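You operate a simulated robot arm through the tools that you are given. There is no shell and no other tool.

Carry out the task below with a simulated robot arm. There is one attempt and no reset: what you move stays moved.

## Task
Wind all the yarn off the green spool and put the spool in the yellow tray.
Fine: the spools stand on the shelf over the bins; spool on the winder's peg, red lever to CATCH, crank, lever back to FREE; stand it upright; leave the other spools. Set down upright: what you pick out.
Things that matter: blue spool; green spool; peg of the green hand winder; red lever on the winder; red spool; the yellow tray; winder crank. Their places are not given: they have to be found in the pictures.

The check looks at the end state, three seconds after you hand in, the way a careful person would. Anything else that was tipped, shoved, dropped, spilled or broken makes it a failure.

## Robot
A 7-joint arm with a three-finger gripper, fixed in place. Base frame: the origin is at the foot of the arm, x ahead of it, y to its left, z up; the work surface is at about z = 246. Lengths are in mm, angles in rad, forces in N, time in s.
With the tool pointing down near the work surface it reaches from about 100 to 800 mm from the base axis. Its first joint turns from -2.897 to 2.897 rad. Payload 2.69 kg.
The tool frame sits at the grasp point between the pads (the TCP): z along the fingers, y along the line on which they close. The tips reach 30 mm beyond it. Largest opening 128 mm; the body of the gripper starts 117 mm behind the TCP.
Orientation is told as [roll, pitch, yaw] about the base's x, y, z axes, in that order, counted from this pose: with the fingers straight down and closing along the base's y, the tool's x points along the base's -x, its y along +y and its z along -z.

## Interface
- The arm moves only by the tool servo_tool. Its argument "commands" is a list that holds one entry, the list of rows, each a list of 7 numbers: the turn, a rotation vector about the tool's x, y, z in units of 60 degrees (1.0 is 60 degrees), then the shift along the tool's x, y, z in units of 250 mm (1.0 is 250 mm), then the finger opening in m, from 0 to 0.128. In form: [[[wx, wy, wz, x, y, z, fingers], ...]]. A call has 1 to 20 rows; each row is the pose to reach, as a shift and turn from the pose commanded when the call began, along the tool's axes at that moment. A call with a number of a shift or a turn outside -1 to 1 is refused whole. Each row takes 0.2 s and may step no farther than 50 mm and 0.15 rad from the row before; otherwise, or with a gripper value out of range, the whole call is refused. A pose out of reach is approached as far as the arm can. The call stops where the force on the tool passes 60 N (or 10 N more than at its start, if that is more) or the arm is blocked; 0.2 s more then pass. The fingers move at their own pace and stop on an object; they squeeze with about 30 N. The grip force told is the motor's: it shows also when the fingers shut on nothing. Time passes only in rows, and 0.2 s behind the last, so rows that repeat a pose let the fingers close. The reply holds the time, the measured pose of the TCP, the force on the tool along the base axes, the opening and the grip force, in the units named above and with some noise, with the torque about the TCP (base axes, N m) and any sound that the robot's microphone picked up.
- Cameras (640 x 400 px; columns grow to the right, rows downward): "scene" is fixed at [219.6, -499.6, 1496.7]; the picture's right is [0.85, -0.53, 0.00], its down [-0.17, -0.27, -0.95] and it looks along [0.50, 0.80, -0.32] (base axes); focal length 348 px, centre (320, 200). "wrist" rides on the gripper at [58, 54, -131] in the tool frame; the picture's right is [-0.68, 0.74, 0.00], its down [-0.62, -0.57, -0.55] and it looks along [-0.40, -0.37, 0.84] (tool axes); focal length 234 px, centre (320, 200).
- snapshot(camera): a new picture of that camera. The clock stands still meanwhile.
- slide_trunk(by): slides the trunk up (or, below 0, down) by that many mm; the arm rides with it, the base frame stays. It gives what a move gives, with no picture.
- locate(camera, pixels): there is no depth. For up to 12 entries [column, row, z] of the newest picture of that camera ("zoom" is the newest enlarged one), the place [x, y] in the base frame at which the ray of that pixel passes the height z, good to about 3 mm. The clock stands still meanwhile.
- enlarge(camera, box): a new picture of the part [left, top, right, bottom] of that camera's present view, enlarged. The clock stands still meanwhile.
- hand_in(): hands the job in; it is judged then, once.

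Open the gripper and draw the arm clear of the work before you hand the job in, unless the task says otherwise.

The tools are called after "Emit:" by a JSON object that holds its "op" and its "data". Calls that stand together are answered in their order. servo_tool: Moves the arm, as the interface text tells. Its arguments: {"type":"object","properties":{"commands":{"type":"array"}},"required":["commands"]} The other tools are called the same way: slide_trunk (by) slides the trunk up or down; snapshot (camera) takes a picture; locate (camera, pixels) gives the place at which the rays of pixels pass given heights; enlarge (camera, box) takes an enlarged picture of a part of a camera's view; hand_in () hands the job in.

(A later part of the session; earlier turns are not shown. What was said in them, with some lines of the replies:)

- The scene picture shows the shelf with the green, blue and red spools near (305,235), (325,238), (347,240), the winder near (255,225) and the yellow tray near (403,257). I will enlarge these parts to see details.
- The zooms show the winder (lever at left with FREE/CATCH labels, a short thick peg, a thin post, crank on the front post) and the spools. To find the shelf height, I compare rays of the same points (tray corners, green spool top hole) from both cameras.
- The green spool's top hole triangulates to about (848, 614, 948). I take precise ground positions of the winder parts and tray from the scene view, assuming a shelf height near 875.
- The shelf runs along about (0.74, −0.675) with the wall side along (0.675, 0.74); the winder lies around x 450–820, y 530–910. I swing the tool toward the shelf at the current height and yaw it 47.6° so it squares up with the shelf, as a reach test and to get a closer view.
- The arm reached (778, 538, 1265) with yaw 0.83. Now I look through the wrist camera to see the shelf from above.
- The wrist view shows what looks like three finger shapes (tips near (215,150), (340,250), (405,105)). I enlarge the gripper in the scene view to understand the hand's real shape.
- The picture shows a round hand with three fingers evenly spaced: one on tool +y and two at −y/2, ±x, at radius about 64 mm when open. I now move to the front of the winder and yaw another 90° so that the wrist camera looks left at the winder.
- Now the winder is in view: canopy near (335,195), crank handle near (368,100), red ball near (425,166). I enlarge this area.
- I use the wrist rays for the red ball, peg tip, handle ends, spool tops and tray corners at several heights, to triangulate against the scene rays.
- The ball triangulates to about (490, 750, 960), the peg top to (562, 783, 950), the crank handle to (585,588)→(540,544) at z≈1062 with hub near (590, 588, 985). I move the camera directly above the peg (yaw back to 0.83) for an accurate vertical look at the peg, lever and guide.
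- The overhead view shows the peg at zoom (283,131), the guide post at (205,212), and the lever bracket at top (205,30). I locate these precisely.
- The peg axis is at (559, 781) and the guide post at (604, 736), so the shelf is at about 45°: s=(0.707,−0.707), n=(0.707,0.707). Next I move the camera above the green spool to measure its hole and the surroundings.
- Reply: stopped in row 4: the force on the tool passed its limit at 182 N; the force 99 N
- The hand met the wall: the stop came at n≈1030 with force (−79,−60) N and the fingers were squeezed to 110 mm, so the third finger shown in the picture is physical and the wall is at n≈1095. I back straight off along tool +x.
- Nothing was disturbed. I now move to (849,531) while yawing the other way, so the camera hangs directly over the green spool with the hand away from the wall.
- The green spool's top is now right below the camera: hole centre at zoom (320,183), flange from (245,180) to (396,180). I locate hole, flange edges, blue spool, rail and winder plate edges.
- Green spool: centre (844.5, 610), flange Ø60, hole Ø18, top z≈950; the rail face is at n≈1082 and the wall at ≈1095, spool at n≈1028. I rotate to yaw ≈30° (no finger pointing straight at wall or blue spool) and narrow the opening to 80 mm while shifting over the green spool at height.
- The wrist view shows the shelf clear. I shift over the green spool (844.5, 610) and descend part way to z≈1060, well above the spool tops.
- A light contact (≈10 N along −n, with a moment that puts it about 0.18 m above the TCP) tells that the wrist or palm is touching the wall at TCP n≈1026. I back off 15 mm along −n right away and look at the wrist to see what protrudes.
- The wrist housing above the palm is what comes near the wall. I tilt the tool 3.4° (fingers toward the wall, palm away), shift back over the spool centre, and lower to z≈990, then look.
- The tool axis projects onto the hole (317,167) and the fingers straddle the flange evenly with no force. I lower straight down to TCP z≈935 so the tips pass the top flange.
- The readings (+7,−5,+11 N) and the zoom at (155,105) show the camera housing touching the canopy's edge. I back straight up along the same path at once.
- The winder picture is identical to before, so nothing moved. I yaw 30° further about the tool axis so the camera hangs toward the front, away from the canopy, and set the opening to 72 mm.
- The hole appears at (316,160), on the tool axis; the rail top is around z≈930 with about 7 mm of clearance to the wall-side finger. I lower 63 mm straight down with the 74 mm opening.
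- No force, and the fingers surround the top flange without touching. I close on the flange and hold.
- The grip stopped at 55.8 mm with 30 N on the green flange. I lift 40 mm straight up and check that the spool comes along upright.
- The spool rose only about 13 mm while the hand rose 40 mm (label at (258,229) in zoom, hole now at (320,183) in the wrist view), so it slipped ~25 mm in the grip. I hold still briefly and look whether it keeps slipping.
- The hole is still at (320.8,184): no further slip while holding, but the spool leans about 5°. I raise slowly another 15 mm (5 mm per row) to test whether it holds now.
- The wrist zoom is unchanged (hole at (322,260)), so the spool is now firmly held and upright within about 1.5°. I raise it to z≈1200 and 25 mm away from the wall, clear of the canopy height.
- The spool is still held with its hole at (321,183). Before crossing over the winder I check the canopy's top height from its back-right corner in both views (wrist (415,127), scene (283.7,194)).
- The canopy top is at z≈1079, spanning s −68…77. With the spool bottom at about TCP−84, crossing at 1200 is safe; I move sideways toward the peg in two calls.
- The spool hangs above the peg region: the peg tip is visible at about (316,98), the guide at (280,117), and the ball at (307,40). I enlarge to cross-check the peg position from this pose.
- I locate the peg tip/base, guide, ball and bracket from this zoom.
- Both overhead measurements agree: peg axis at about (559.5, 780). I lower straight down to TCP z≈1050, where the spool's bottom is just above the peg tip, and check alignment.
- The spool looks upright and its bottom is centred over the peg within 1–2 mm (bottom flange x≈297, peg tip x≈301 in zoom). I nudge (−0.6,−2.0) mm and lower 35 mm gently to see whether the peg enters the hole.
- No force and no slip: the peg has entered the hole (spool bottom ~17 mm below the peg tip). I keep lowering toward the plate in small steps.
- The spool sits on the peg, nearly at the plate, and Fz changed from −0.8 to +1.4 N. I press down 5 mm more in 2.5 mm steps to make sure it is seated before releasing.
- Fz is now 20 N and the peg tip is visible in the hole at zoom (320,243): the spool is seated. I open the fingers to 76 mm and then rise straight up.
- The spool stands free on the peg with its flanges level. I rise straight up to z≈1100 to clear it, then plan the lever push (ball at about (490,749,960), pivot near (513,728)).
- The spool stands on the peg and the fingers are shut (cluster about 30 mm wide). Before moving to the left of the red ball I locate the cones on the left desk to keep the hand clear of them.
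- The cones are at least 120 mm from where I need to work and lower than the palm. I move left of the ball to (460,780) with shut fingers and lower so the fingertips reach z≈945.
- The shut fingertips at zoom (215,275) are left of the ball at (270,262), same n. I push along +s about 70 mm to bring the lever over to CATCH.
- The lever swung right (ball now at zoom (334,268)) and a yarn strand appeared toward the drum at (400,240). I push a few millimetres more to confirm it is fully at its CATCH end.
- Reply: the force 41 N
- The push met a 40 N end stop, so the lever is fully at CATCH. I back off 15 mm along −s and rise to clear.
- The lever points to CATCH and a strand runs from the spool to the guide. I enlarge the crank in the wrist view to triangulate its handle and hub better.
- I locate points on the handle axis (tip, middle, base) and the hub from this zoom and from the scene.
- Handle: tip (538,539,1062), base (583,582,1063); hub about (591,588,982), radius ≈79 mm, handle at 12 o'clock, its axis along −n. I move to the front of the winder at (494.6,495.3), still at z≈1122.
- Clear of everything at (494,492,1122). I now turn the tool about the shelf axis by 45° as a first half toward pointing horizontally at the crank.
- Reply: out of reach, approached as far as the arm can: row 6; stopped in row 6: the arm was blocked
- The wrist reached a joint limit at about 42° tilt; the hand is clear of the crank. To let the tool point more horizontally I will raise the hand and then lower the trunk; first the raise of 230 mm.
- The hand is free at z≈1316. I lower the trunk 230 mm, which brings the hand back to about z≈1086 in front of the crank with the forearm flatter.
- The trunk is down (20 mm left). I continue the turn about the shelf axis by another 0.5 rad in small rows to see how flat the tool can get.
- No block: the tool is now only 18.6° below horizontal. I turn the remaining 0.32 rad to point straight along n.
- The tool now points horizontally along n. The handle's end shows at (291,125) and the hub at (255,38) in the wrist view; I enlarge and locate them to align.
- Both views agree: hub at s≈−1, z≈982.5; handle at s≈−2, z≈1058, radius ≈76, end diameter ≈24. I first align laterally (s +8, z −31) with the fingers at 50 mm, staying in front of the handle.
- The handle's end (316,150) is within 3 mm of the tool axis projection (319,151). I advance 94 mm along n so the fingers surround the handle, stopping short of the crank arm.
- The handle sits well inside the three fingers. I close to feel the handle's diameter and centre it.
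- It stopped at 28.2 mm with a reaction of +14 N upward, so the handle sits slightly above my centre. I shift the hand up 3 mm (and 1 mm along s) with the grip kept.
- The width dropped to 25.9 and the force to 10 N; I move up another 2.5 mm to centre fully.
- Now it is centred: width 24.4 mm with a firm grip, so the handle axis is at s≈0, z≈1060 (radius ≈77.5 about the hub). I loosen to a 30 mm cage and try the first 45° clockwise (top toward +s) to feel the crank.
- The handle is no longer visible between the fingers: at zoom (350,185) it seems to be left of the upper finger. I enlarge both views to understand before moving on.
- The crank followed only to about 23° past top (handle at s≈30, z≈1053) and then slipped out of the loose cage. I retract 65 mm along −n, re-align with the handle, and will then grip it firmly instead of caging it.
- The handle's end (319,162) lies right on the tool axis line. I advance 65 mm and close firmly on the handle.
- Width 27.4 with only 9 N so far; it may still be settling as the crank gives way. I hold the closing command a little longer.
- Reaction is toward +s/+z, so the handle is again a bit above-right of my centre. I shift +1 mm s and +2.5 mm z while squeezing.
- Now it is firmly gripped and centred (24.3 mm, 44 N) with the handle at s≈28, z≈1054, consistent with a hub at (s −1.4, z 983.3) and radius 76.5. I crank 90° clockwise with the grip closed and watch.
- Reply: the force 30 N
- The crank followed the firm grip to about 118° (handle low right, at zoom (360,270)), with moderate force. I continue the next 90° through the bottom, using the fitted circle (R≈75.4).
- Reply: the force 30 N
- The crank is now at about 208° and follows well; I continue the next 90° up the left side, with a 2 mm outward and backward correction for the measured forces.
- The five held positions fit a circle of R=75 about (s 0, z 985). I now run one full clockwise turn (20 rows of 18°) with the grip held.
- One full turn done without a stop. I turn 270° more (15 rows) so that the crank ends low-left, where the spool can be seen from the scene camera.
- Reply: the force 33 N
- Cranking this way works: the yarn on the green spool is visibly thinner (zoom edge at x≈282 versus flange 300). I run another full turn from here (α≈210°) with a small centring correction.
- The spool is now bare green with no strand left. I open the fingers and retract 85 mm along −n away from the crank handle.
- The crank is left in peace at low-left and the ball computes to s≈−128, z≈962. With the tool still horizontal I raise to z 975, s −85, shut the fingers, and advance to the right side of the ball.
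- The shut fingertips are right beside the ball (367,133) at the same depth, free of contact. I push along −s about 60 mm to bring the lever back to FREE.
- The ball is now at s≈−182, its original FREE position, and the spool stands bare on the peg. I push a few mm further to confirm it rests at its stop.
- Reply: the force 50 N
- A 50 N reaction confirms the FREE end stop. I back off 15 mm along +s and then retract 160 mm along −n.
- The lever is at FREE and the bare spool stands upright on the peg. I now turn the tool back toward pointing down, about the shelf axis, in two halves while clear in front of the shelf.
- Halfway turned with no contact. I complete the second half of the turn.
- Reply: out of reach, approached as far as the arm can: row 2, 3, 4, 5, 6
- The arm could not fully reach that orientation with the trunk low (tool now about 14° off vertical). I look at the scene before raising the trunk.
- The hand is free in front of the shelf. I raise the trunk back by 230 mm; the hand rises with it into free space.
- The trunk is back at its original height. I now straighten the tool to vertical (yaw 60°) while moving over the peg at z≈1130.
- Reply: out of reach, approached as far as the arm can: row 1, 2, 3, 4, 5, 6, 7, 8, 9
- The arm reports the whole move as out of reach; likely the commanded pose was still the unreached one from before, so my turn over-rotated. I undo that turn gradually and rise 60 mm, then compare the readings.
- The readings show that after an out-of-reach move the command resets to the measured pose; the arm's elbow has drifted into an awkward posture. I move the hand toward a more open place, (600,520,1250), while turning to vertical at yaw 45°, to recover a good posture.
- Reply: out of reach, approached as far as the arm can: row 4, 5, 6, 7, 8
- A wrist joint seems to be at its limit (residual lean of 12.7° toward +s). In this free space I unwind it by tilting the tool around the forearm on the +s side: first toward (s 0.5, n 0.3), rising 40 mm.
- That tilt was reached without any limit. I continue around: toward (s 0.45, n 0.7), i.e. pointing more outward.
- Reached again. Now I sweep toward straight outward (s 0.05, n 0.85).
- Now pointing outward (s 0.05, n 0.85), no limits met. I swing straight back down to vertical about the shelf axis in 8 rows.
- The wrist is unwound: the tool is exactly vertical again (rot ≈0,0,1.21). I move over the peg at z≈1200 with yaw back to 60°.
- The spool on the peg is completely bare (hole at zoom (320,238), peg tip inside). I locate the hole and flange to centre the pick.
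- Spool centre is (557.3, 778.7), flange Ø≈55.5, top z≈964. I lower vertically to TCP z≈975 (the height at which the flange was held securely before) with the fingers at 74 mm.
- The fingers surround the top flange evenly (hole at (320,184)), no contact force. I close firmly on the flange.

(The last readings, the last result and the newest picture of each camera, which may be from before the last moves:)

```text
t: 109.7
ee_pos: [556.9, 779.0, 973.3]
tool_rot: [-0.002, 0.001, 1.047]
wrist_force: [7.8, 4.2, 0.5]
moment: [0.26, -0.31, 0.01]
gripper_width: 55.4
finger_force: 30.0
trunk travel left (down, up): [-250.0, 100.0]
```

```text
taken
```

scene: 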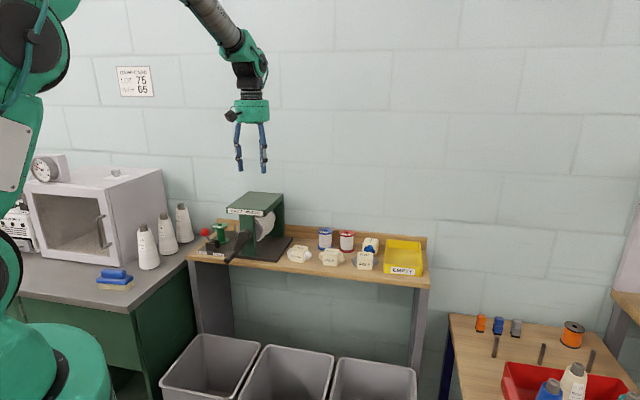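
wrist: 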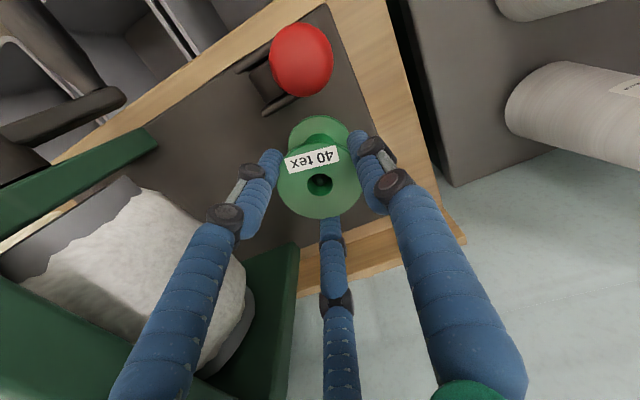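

Gripped at 55.4 mm, 30 N. I lift slowly 25 mm straight up and check for slip.

Emit:
{"op": "servo_tool", "data": {"commands": [[[0, 0, 0, 0, 0, -0.02, 0.03], [0, 0, 0, 0, 0, -0.04, 0.03], [0, 0, 0, 0, 0, -0.06, 0.03], [0, 0, 0, 0, 0, -0.08, 0.03], [0, 0, 0, 0, 0, -0.1, 0.03]]]}}

Emit:
{"op": "snapshot", "data": {"camera": "wrist"}}

Emit:
{"op": "enlarge", "data": {"camera": "scene", "box": [185, 180, 265, 260]}}

```text
t: 110.9
ee_pos: [556.2, 777.9, 999.8]
tool_rot: [-0.003, 0.001, 1.047]
wrist_force: [11.1, 8.8, -4.4]
moment: [0.57, -0.65, 0.02]
gripper_width: 55.4
finger_force: 30.8
trunk travel left (down, up): [-250.0, 100.0]
```

```text
taken
```

wrist: 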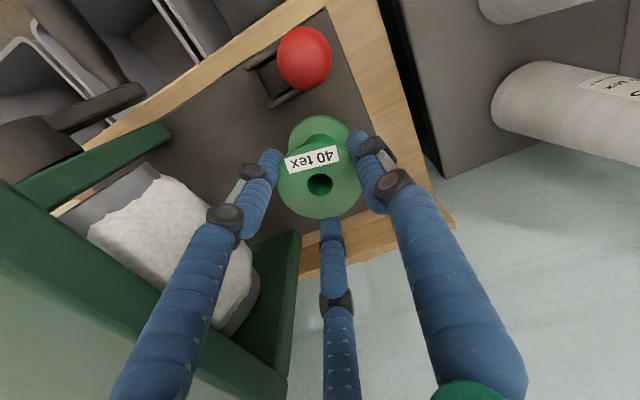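

```text
5.00 times, centred on (225, 220) of scene
```

zoom: 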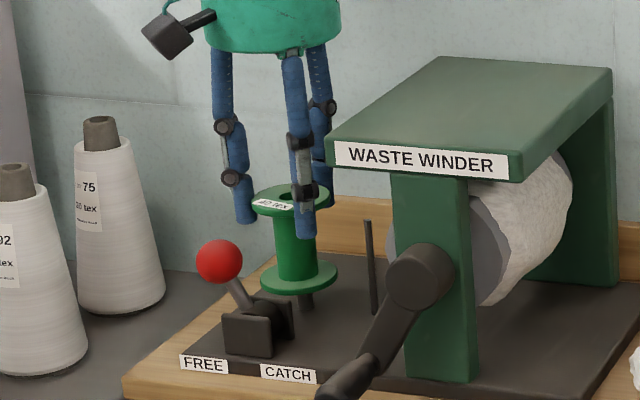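

Lifted 25 mm without slip; a 14 N side force along +n shows the peg rubbing the hole. I shift 2.5 mm along +n and keep lifting another 55 mm to clear the peg.

Emit:
{"op": "servo_tool", "data": {"commands": [[[0, 0, 0, -0.0097, -0.0026, 0, 0.03], [0, 0, 0, -0.0097, -0.0026, -0.03, 0.03], [0, 0, 0, -0.0097, -0.0026, -0.06, 0.03], [0, 0, 0, -0.0097, -0.0026, -0.09, 0.03], [0, 0, 0, -0.0097, -0.0026, -0.13, 0.03], [0, 0, 0, -0.0097, -0.0026, -0.17, 0.03], [0, 0, 0, -0.0097, -0.0026, -0.22, 0.03]]]}}

Emit:
{"op": "snapshot", "data": {"camera": "wrist"}}

Emit:
{"op": "enlarge", "data": {"camera": "scene", "box": [185, 170, 265, 260]}}

```text
t: 112.5
ee_pos: [558.5, 780.7, 1055.3]
tool_rot: [0.0, 0.002, 1.047]
wrist_force: [0.7, 0.8, -0.8]
moment: [-0.01, 0.02, -0.01]
gripper_width: 55.1
finger_force: 29.6
trunk travel left (down, up): [-250.0, 100.0]
```

```text
taken
```

wrist: 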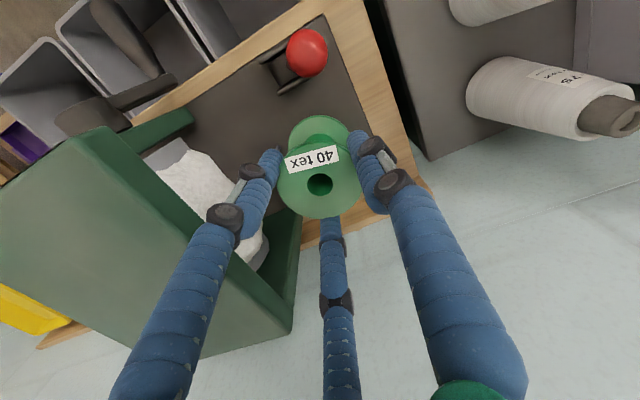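

```text
4.44 times, centred on (225, 215) of scene
```

zoom: 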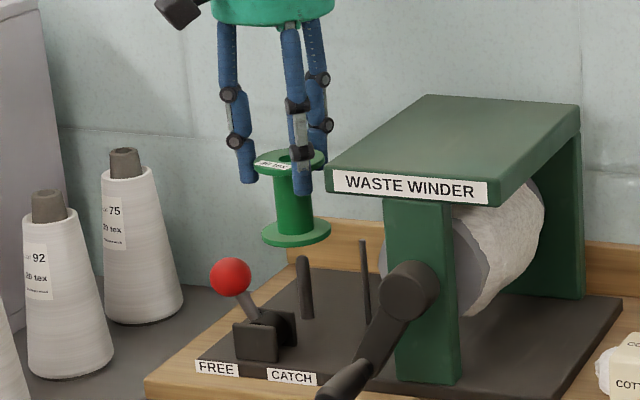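

The spool is clear of the peg, upright and bare, with no force. I raise it to z≈1190 to cross over the canopy.

Emit:
{"op": "servo_tool", "data": {"commands": [[[0, 0, 0, 0, 0, -0.07, 0.03], [0, 0, 0, 0, 0, -0.16, 0.03], [0, 0, 0, 0, 0, -0.26, 0.03], [0, 0, 0, 0, 0, -0.36, 0.03], [0, 0, 0, 0, 0, -0.46, 0.03], [0, 0, 0, 0, 0, -0.54, 0.03]]]}}

Emit:
{"op": "servo_tool", "data": {"commands": [[[0, 0, 0, 0.02, -0.077, 0, 0.03], [0, 0, 0, 0.05, -0.185, 0, 0.03], [0, 0, 0, 0.083, -0.309, 0, 0.03], [0, 0, 0, 0.116, -0.433, 0, 0.03], [0, 0, 0, 0.149, -0.556, 0, 0.03], [0, 0, 0, 0.182, -0.68, 0, 0.03], [0, 0, 0, 0.215, -0.803, 0, 0.03], [0, 0, 0, 0.249, -0.927, 0, 0.03]]]}}

Emit:
{"op": "snapshot", "data": {"camera": "wrist"}}

```text
t: 113.9
ee_pos: [557.8, 779.5, 1188.9]
tool_rot: [-0.001, 0.001, 1.048]
wrist_force: [0.2, 0.0, -1.2]
moment: [-0.01, 0.01, 0.01]
gripper_width: 55.4
finger_force: 30.1
trunk travel left (down, up): [-250.0, 100.0]
```

```text
t: 115.7
ee_pos: [726.2, 609.3, 1190.1]
tool_rot: [-0.001, 0.001, 1.046]
wrist_force: [0.5, 0.2, -1.1]
moment: [0.05, 0.01, 0.01]
gripper_width: 55.3
finger_force: 30.4
trunk travel left (down, up): [-250.0, 100.0]
```

```text
taken
```

wrist: 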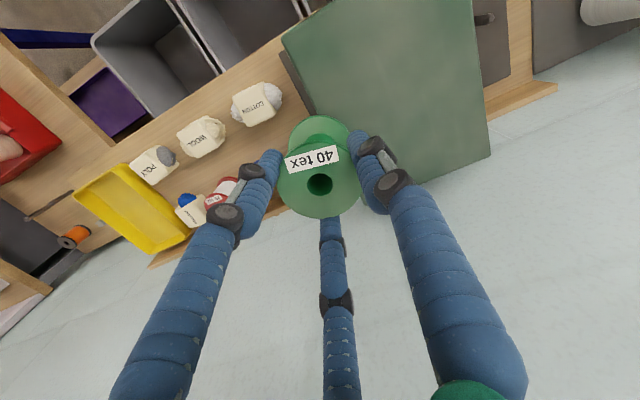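

The spool is held steadily at (726,609,1190) and the tray is in view at about (135,205). I enlarge the tray to measure its corners.

Emit:
{"op": "enlarge", "data": {"camera": "wrist", "box": [50, 120, 250, 280]}}

```text
2.50 times, centred on (150, 200) of wrist
```

zoom: 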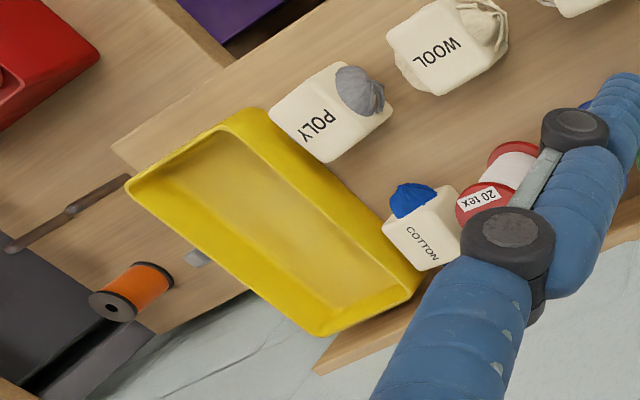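

Rim corners at zoom (255,110), (128,185), (318,332), (422,280); inner floor roughly (240,140), (172,188), (318,305), (395,283). I locate them.

Emit:
{"op": "locate", "data": {"camera": "zoom", "pixels": [[255, 110, 915], [128, 185, 915], [318, 333, 915], [422, 280, 915], [238, 142, 882], [172, 186, 882], [318, 304, 882], [395, 284, 882], [280, 225, 882], [255, 110, 925], [422, 280, 925]]}}

Emit:
{"op": "locate", "data": {"camera": "scene", "pixels": [[385.5, 263, 915], [385.5, 263, 925], [423, 266, 915], [383.3, 273, 878], [422, 276.3, 878], [387, 240, 915], [421, 243, 915], [400, 262, 882]]}}

```text
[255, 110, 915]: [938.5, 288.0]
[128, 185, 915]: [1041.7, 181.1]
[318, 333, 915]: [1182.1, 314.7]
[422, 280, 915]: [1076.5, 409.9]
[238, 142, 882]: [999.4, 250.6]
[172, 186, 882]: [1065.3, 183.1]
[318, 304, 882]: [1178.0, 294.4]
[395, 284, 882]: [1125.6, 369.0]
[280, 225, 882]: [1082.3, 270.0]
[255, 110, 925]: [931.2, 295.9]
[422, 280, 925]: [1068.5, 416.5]
```

```text
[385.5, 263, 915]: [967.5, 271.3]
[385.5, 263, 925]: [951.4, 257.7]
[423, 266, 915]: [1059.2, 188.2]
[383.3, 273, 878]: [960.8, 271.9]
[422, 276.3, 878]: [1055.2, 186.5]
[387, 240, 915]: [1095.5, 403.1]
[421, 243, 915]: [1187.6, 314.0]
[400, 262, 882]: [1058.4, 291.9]
```

The tray rim centre is near (1068,296), i.e. s≈546, n≈965. I carry the spool along the shelf to s≈314 while lowering to z≈1090 once past the canopy and turning the yaw somewhat toward the reach direction.

Emit:
{"op": "servo_tool", "data": {"commands": [[[0, 0, 0.03, 0.025, -0.093, 0, 0.03], [0, 0, 0.065, 0.055, -0.205, 0, 0.03], [0, 0, 0.1, 0.085, -0.317, 0.04, 0.03], [0, 0, 0.14, 0.115, -0.43, 0.11, 0.03], [0, 0, 0.18, 0.146, -0.545, 0.18, 0.03], [0, 0, 0.22, 0.177, -0.66, 0.25, 0.03], [0, 0, 0.26, 0.208, -0.777, 0.33, 0.03], [0, 0, 0.3, 0.239, -0.893, 0.4, 0.03]]]}}

Emit:
{"op": "snapshot", "data": {"camera": "wrist"}}

Emit:
{"op": "snapshot", "data": {"camera": "scene"}}

```text
t: 117.5
ee_pos: [893.1, 445.3, 1089.8]
tool_rot: [-0.002, 0.003, 0.733]
wrist_force: [0.2, 0.3, -0.5]
moment: [0.01, 0.02, 0.02]
gripper_width: 55.6
finger_force: 30.1
trunk travel left (down, up): [-250.0, 100.0]
```

```text
taken
```

wrist: 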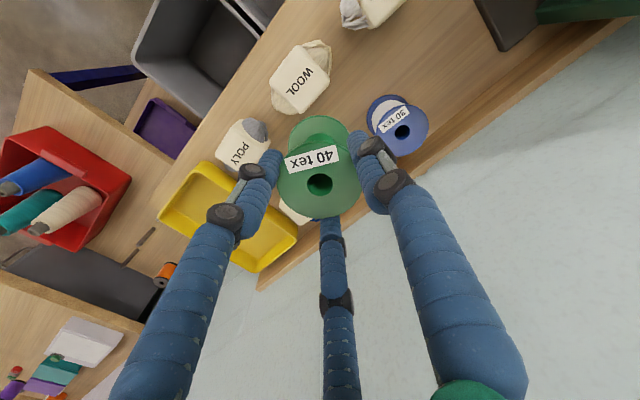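

```text
taken
```

scene: 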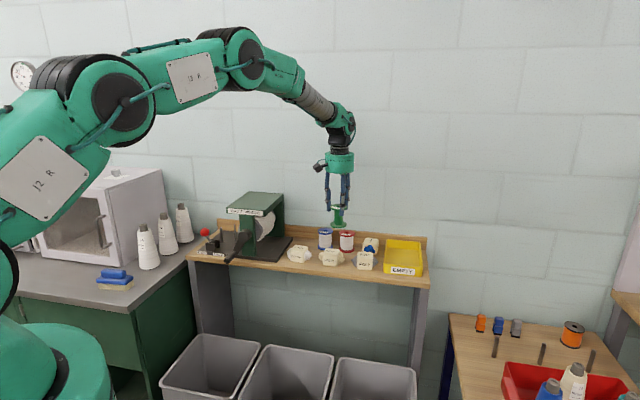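

Spool still firmly held, all other spools untouched. I continue to above the tray at (1051,279), keeping z≈1090.

Emit:
{"op": "servo_tool", "data": {"commands": [[[0, 0, 0.035, -0.003, -0.1, 0, 0.03], [0, 0, 0.07, -0.006, -0.215, 0, 0.03], [0, 0, 0.105, -0.009, -0.335, 0, 0.03], [0, 0, 0.14, -0.012, -0.455, 0, 0.03], [0, 0, 0.175, -0.015, -0.575, 0, 0.03], [0, 0, 0.21, -0.018, -0.695, 0, 0.03], [0, 0, 0.245, -0.021, -0.815, 0, 0.03], [0, 0, 0.28, -0.023, -0.918, 0, 0.03], [0, 0, 0.28, -0.023, -0.918, 0, 0.03]]]}}

Emit:
{"op": "snapshot", "data": {"camera": "wrist"}}

Emit:
{"op": "enlarge", "data": {"camera": "scene", "box": [320, 160, 460, 290]}}

```text
t: 119.5
ee_pos: [1050.4, 279.5, 1091.6]
tool_rot: [0.0, 0.0, 0.439]
wrist_force: [0.1, 0.5, -0.9]
moment: [0.05, -0.01, -0.01]
gripper_width: 55.3
finger_force: 30.5
trunk travel left (down, up): [-250.0, 100.0]
```

```text
taken
```

wrist: 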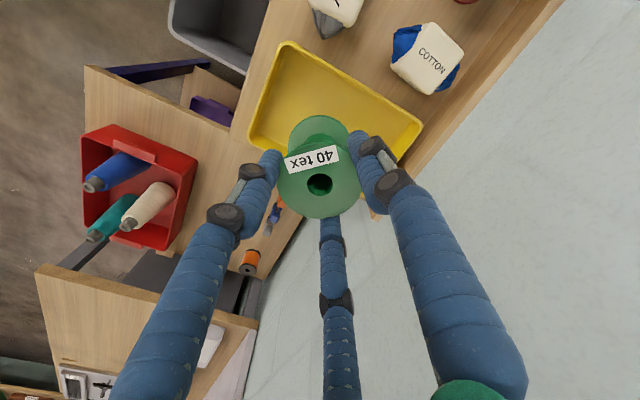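

```text
3.08 times, centred on (390, 225) of scene
```

zoom: 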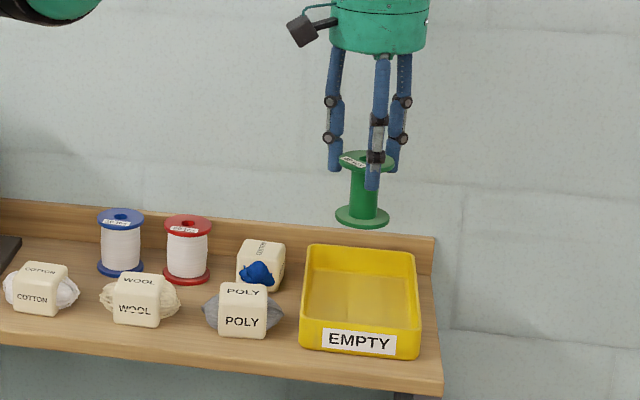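

The spool hangs vertically over the tray at (1050,279.5). I check the tray's rim corners from this close view before lowering.

Emit:
{"op": "locate", "data": {"camera": "wrist", "pixels": [[285, 42, 915], [423, 122, 915], [249, 127, 915], [400, 160, 915], [300, 75, 882], [395, 128, 882]]}}

Emit:
{"op": "enlarge", "data": {"camera": "wrist", "box": [230, 20, 450, 230]}}

```text
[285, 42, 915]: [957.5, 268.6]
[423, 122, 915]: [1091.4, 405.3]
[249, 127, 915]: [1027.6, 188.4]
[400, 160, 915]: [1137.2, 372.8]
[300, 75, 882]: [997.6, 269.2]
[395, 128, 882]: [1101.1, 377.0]
```

```text
1.90 times, centred on (340, 125) of wrist
```

zoom: 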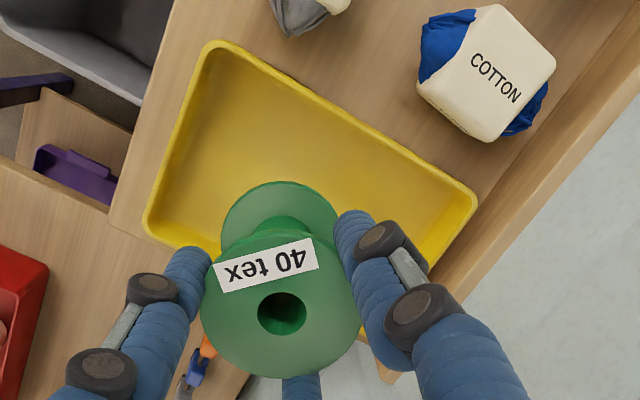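

The tray spans s≈486–612, n≈866–1058; I shift the spool 15 mm toward its middle (n≈955) and lower to TCP z≈990 (spool bottom ≈ 906).

Emit:
{"op": "servo_tool", "data": {"commands": [[[0, 0, 0, -0.0564, 0.0204, 0, 0.03], [0, 0, 0, -0.0564, 0.0204, 0.08, 0.03], [0, 0, 0, -0.0564, 0.0204, 0.16, 0.03], [0, 0, 0, -0.0564, 0.0204, 0.24, 0.03], [0, 0, 0, -0.0564, 0.0204, 0.32, 0.03], [0, 0, 0, -0.0564, 0.0204, 0.38, 0.03], [0, 0, 0, -0.0564, 0.0204, 0.41, 0.03]]]}}

Emit:
{"op": "snapshot", "data": {"camera": "wrist"}}

Emit:
{"op": "enlarge", "data": {"camera": "scene", "box": [350, 190, 450, 290]}}

```text
t: 121.1
ee_pos: [1052.2, 288.3, 994.0]
tool_rot: [-0.004, -0.006, 0.44]
wrist_force: [-0.6, -0.1, 2.0]
moment: [0.01, -0.1, 0.01]
gripper_width: 55.3
finger_force: 29.7
out of reach, approached as far as the arm can: row 1, 2, 3, 4, 5, 6, 7
trunk travel left (down, up): [-250.0, 100.0]
```

```text
taken
```

wrist: 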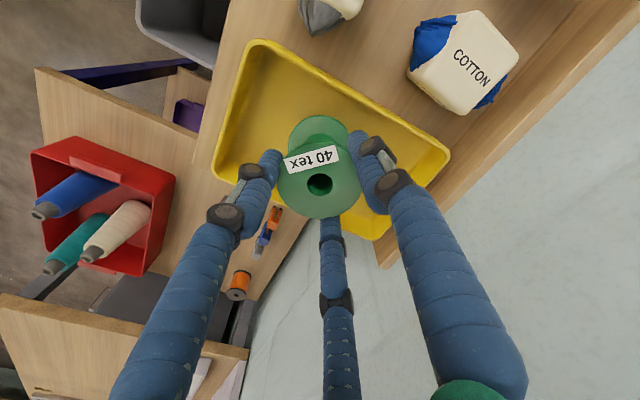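

```text
4.00 times, centred on (400, 240) of scene
```

zoom: 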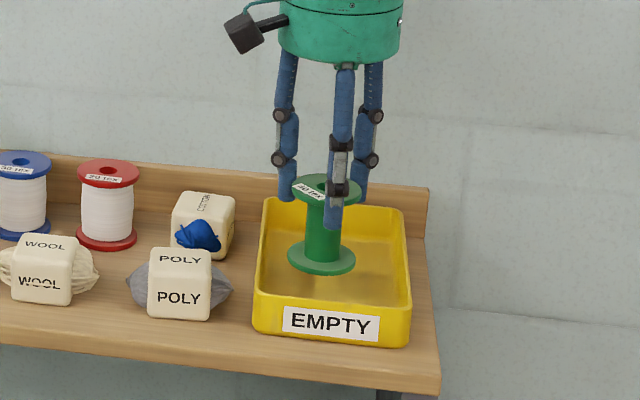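

The arm is at its reach limit there (stopped at n≈948, tilt < 0.5°), which is well inside the tray. I pull back 8 mm for margin and lower gently to z≈972.

Emit:
{"op": "servo_tool", "data": {"commands": [[[0, 0, 0, 0.03, -0.011, 0, 0.03], [0, 0, 0, 0.03, -0.011, 0.03, 0.03], [0, 0, 0, 0.03, -0.011, 0.06, 0.03], [0, 0, 0, 0.03, -0.011, 0.085, 0.03]]]}}

Emit:
{"op": "enlarge", "data": {"camera": "scene", "box": [350, 190, 450, 290]}}

```text
t: 122.1
ee_pos: [1045.4, 283.6, 968.8]
tool_rot: [-0.002, -0.002, 0.438]
wrist_force: [0.2, 0.4, -0.2]
moment: [-0.03, -0.03, 0.02]
gripper_width: 55.3
finger_force: 30.2
trunk travel left (down, up): [-250.0, 100.0]
```

```text
4.00 times, centred on (400, 240) of scene
```

zoom: 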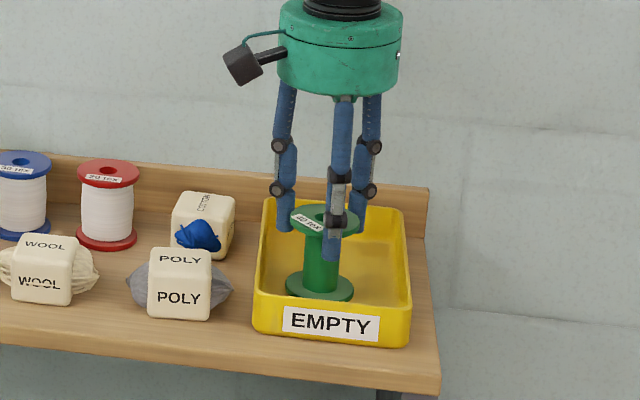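

No contact yet at TCP z=969 (spool bottom ≈885). I lower in 2 mm steps until it touches.

Emit:
{"op": "servo_tool", "data": {"commands": [[[0, 0, 0, 0, 0, 0.008, 0.03], [0, 0, 0, 0, 0, 0.016, 0.03]]]}}

```text
t: 122.7
ee_pos: [1047.0, 283.5, 965.1]
tool_rot: [-0.002, -0.002, 0.44]
wrist_force: [-1.7, -0.9, 8.2]
moment: [-0.01, 0.41, 0.01]
gripper_width: 55.3
finger_force: 30.1
trunk travel left (down, up): [-250.0, 100.0]
```

Contact at z≈965 (Fz +8 N): the spool stands on the tray floor. I press 1 mm more and open the fingers.

Emit:
{"op": "servo_tool", "data": {"commands": [[[0, 0, 0, 0, 0, 0.004, 0.03], [0, 0, 0, 0, 0, 0.004, 0.058], [0, 0, 0, 0, 0, 0.002, 0.066], [0, 0, 0, 0, 0, 0, 0.076], [0, 0, 0, 0, 0, 0, 0.076]]]}}

Emit:
{"op": "snapshot", "data": {"camera": "wrist"}}

Emit:
{"op": "enlarge", "data": {"camera": "scene", "box": [350, 190, 450, 290]}}

```text
t: 123.9
ee_pos: [1046.6, 282.5, 963.1]
tool_rot: [-0.002, 0.0, 0.441]
wrist_force: [-0.8, 0.8, 0.7]
moment: [0.02, 0.0, -0.01]
gripper_width: 76.0
finger_force: 0.0
trunk travel left (down, up): [-250.0, 100.0]
```

```text
taken
```

wrist: 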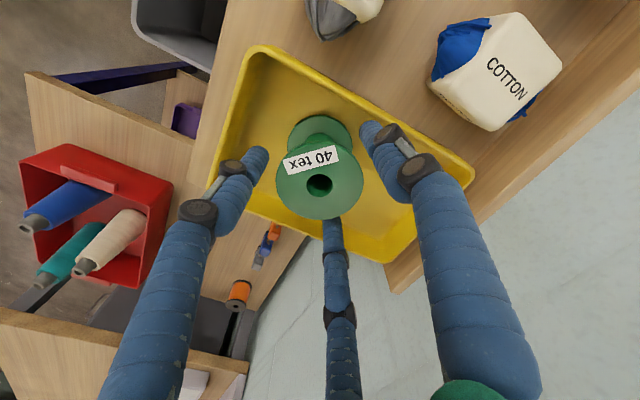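

```text
4.00 times, centred on (400, 240) of scene
```

zoom: 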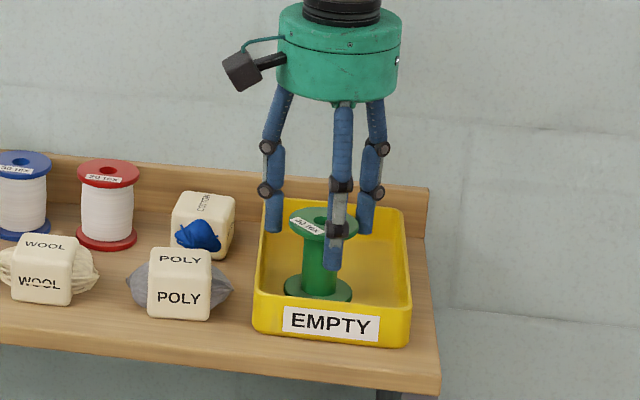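

The spool stands upright in the tray and the fingers are open. I rise straight up 200 mm.

Emit:
{"op": "servo_tool", "data": {"commands": [[[0, 0, 0, 0, 0, -0.05, 0.076], [0, 0, 0, 0, 0, -0.12, 0.076], [0, 0, 0, 0, 0, -0.22, 0.076], [0, 0, 0, 0, 0, -0.34, 0.076], [0, 0, 0, 0, 0, -0.46, 0.076], [0, 0, 0, 0.05, 0, -0.6, 0.076], [0, 0, 0, 0.1, 0, -0.75, 0.076]]]}}

Emit:
{"op": "snapshot", "data": {"camera": "wrist"}}

Emit:
{"op": "enlarge", "data": {"camera": "scene", "box": [280, 200, 450, 300]}}

```text
t: 125.5
ee_pos: [1023.0, 273.4, 1153.2]
tool_rot: [0.0, -0.001, 0.439]
wrist_force: [0.5, 0.7, 0.6]
moment: [0.07, -0.07, -0.04]
gripper_width: 76.1
finger_force: 0.0
trunk travel left (down, up): [-250.0, 100.0]
```

```text
taken
```

wrist: 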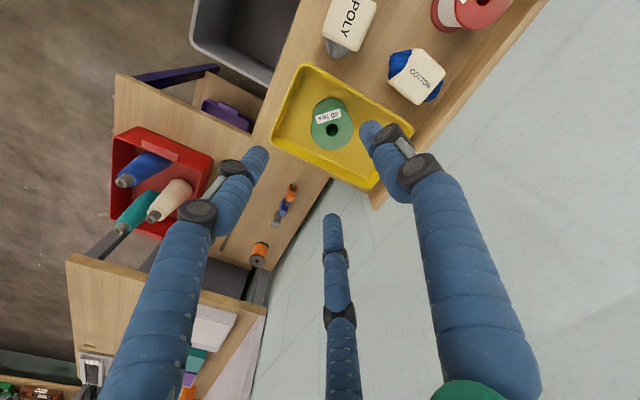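

```text
3.76 times, centred on (365, 250) of scene
```

zoom: 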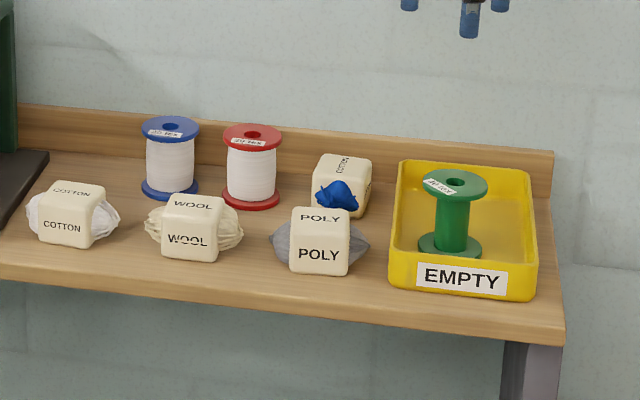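

The bare green spool stands upright in the yellow tray; blue and red spools and the hanks look untouched. I draw the arm back and up, well clear of the shelf, and open the gripper.

Emit:
{"op": "servo_tool", "data": {"commands": [[[0, 0, 0, 0.13, 0, -0.06, 0.09], [0, 0, 0, 0.27, 0, -0.12, 0.1], [0, 0, 0, 0.41, 0, -0.18, 0.1], [0, 0, 0, 0.55, 0, -0.24, 0.1], [0, 0, 0, 0.69, 0, -0.3, 0.1], [0, 0, 0, 0.82, 0, -0.36, 0.1], [0, 0, 0, 0.95, 0, -0.4, 0.1]]]}}

Emit:
{"op": "snapshot", "data": {"camera": "scene"}}

Emit:
{"op": "enlarge", "data": {"camera": "scene", "box": [180, 180, 310, 270]}}

Emit:
{"op": "enlarge", "data": {"camera": "scene", "box": [370, 220, 440, 280]}}

```text
t: 127.1
ee_pos: [808.8, 170.1, 1252.3]
tool_rot: [-0.003, 0.0, 0.44]
wrist_force: [-0.3, 0.4, 0.4]
moment: [-0.04, -0.04, -0.04]
gripper_width: 100.0
finger_force: 0.1
trunk travel left (down, up): [-250.0, 100.0]
```

```text
taken
```

scene: 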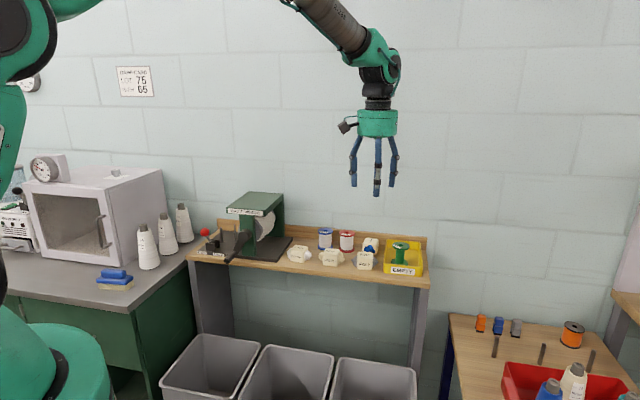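

```text
4.44 times, centred on (245, 225) of scene
```

zoom: 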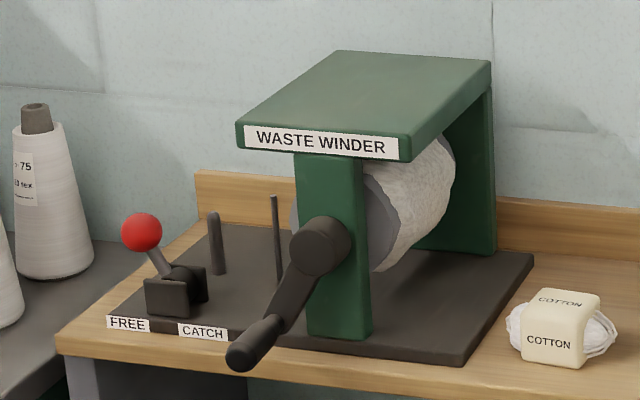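

```text
6.67 times, centred on (405, 250) of scene
```

zoom: 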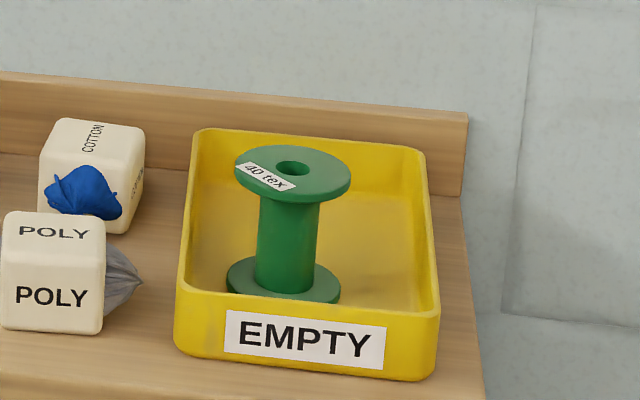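

Everything checks out: the bare green spool stands upright in the yellow tray, the lever ball is back at FREE, the waste is on the drum, the other spools and hanks are where they were, and the arm is clear with the gripper open. I hand the job in.

Emit:
{"op": "hand_in", "data": {}}

```text
The job is handed in.
```

The yarn is wound off the green spool, and the empty spool is standing upright in the yellow tray. I have handed the job in, but the verdict has not come back.

- **Spool:** the last pictures show a clean green core with no strand left. It stands level, a little in front of the middle of the tray.
- **Winder:** the red lever is back at FREE, pushed to its stop. The crank hangs at its lower left, not at the top where it started.
- **Everything else:** in the final pictures the blue and red spools and the hanks look unmoved. The gripper is open and the arm is clear of the shelf.

**Contacts along the way:** the hand hit the wall once while I was finding the reach, and the stop registered 182 N. A second, lighter wall touch was about 10 N. The wrist camera also touched the winder's canopy at about 14 N. Pictures taken after the hard wall hit and after the canopy touch showed nothing moved.
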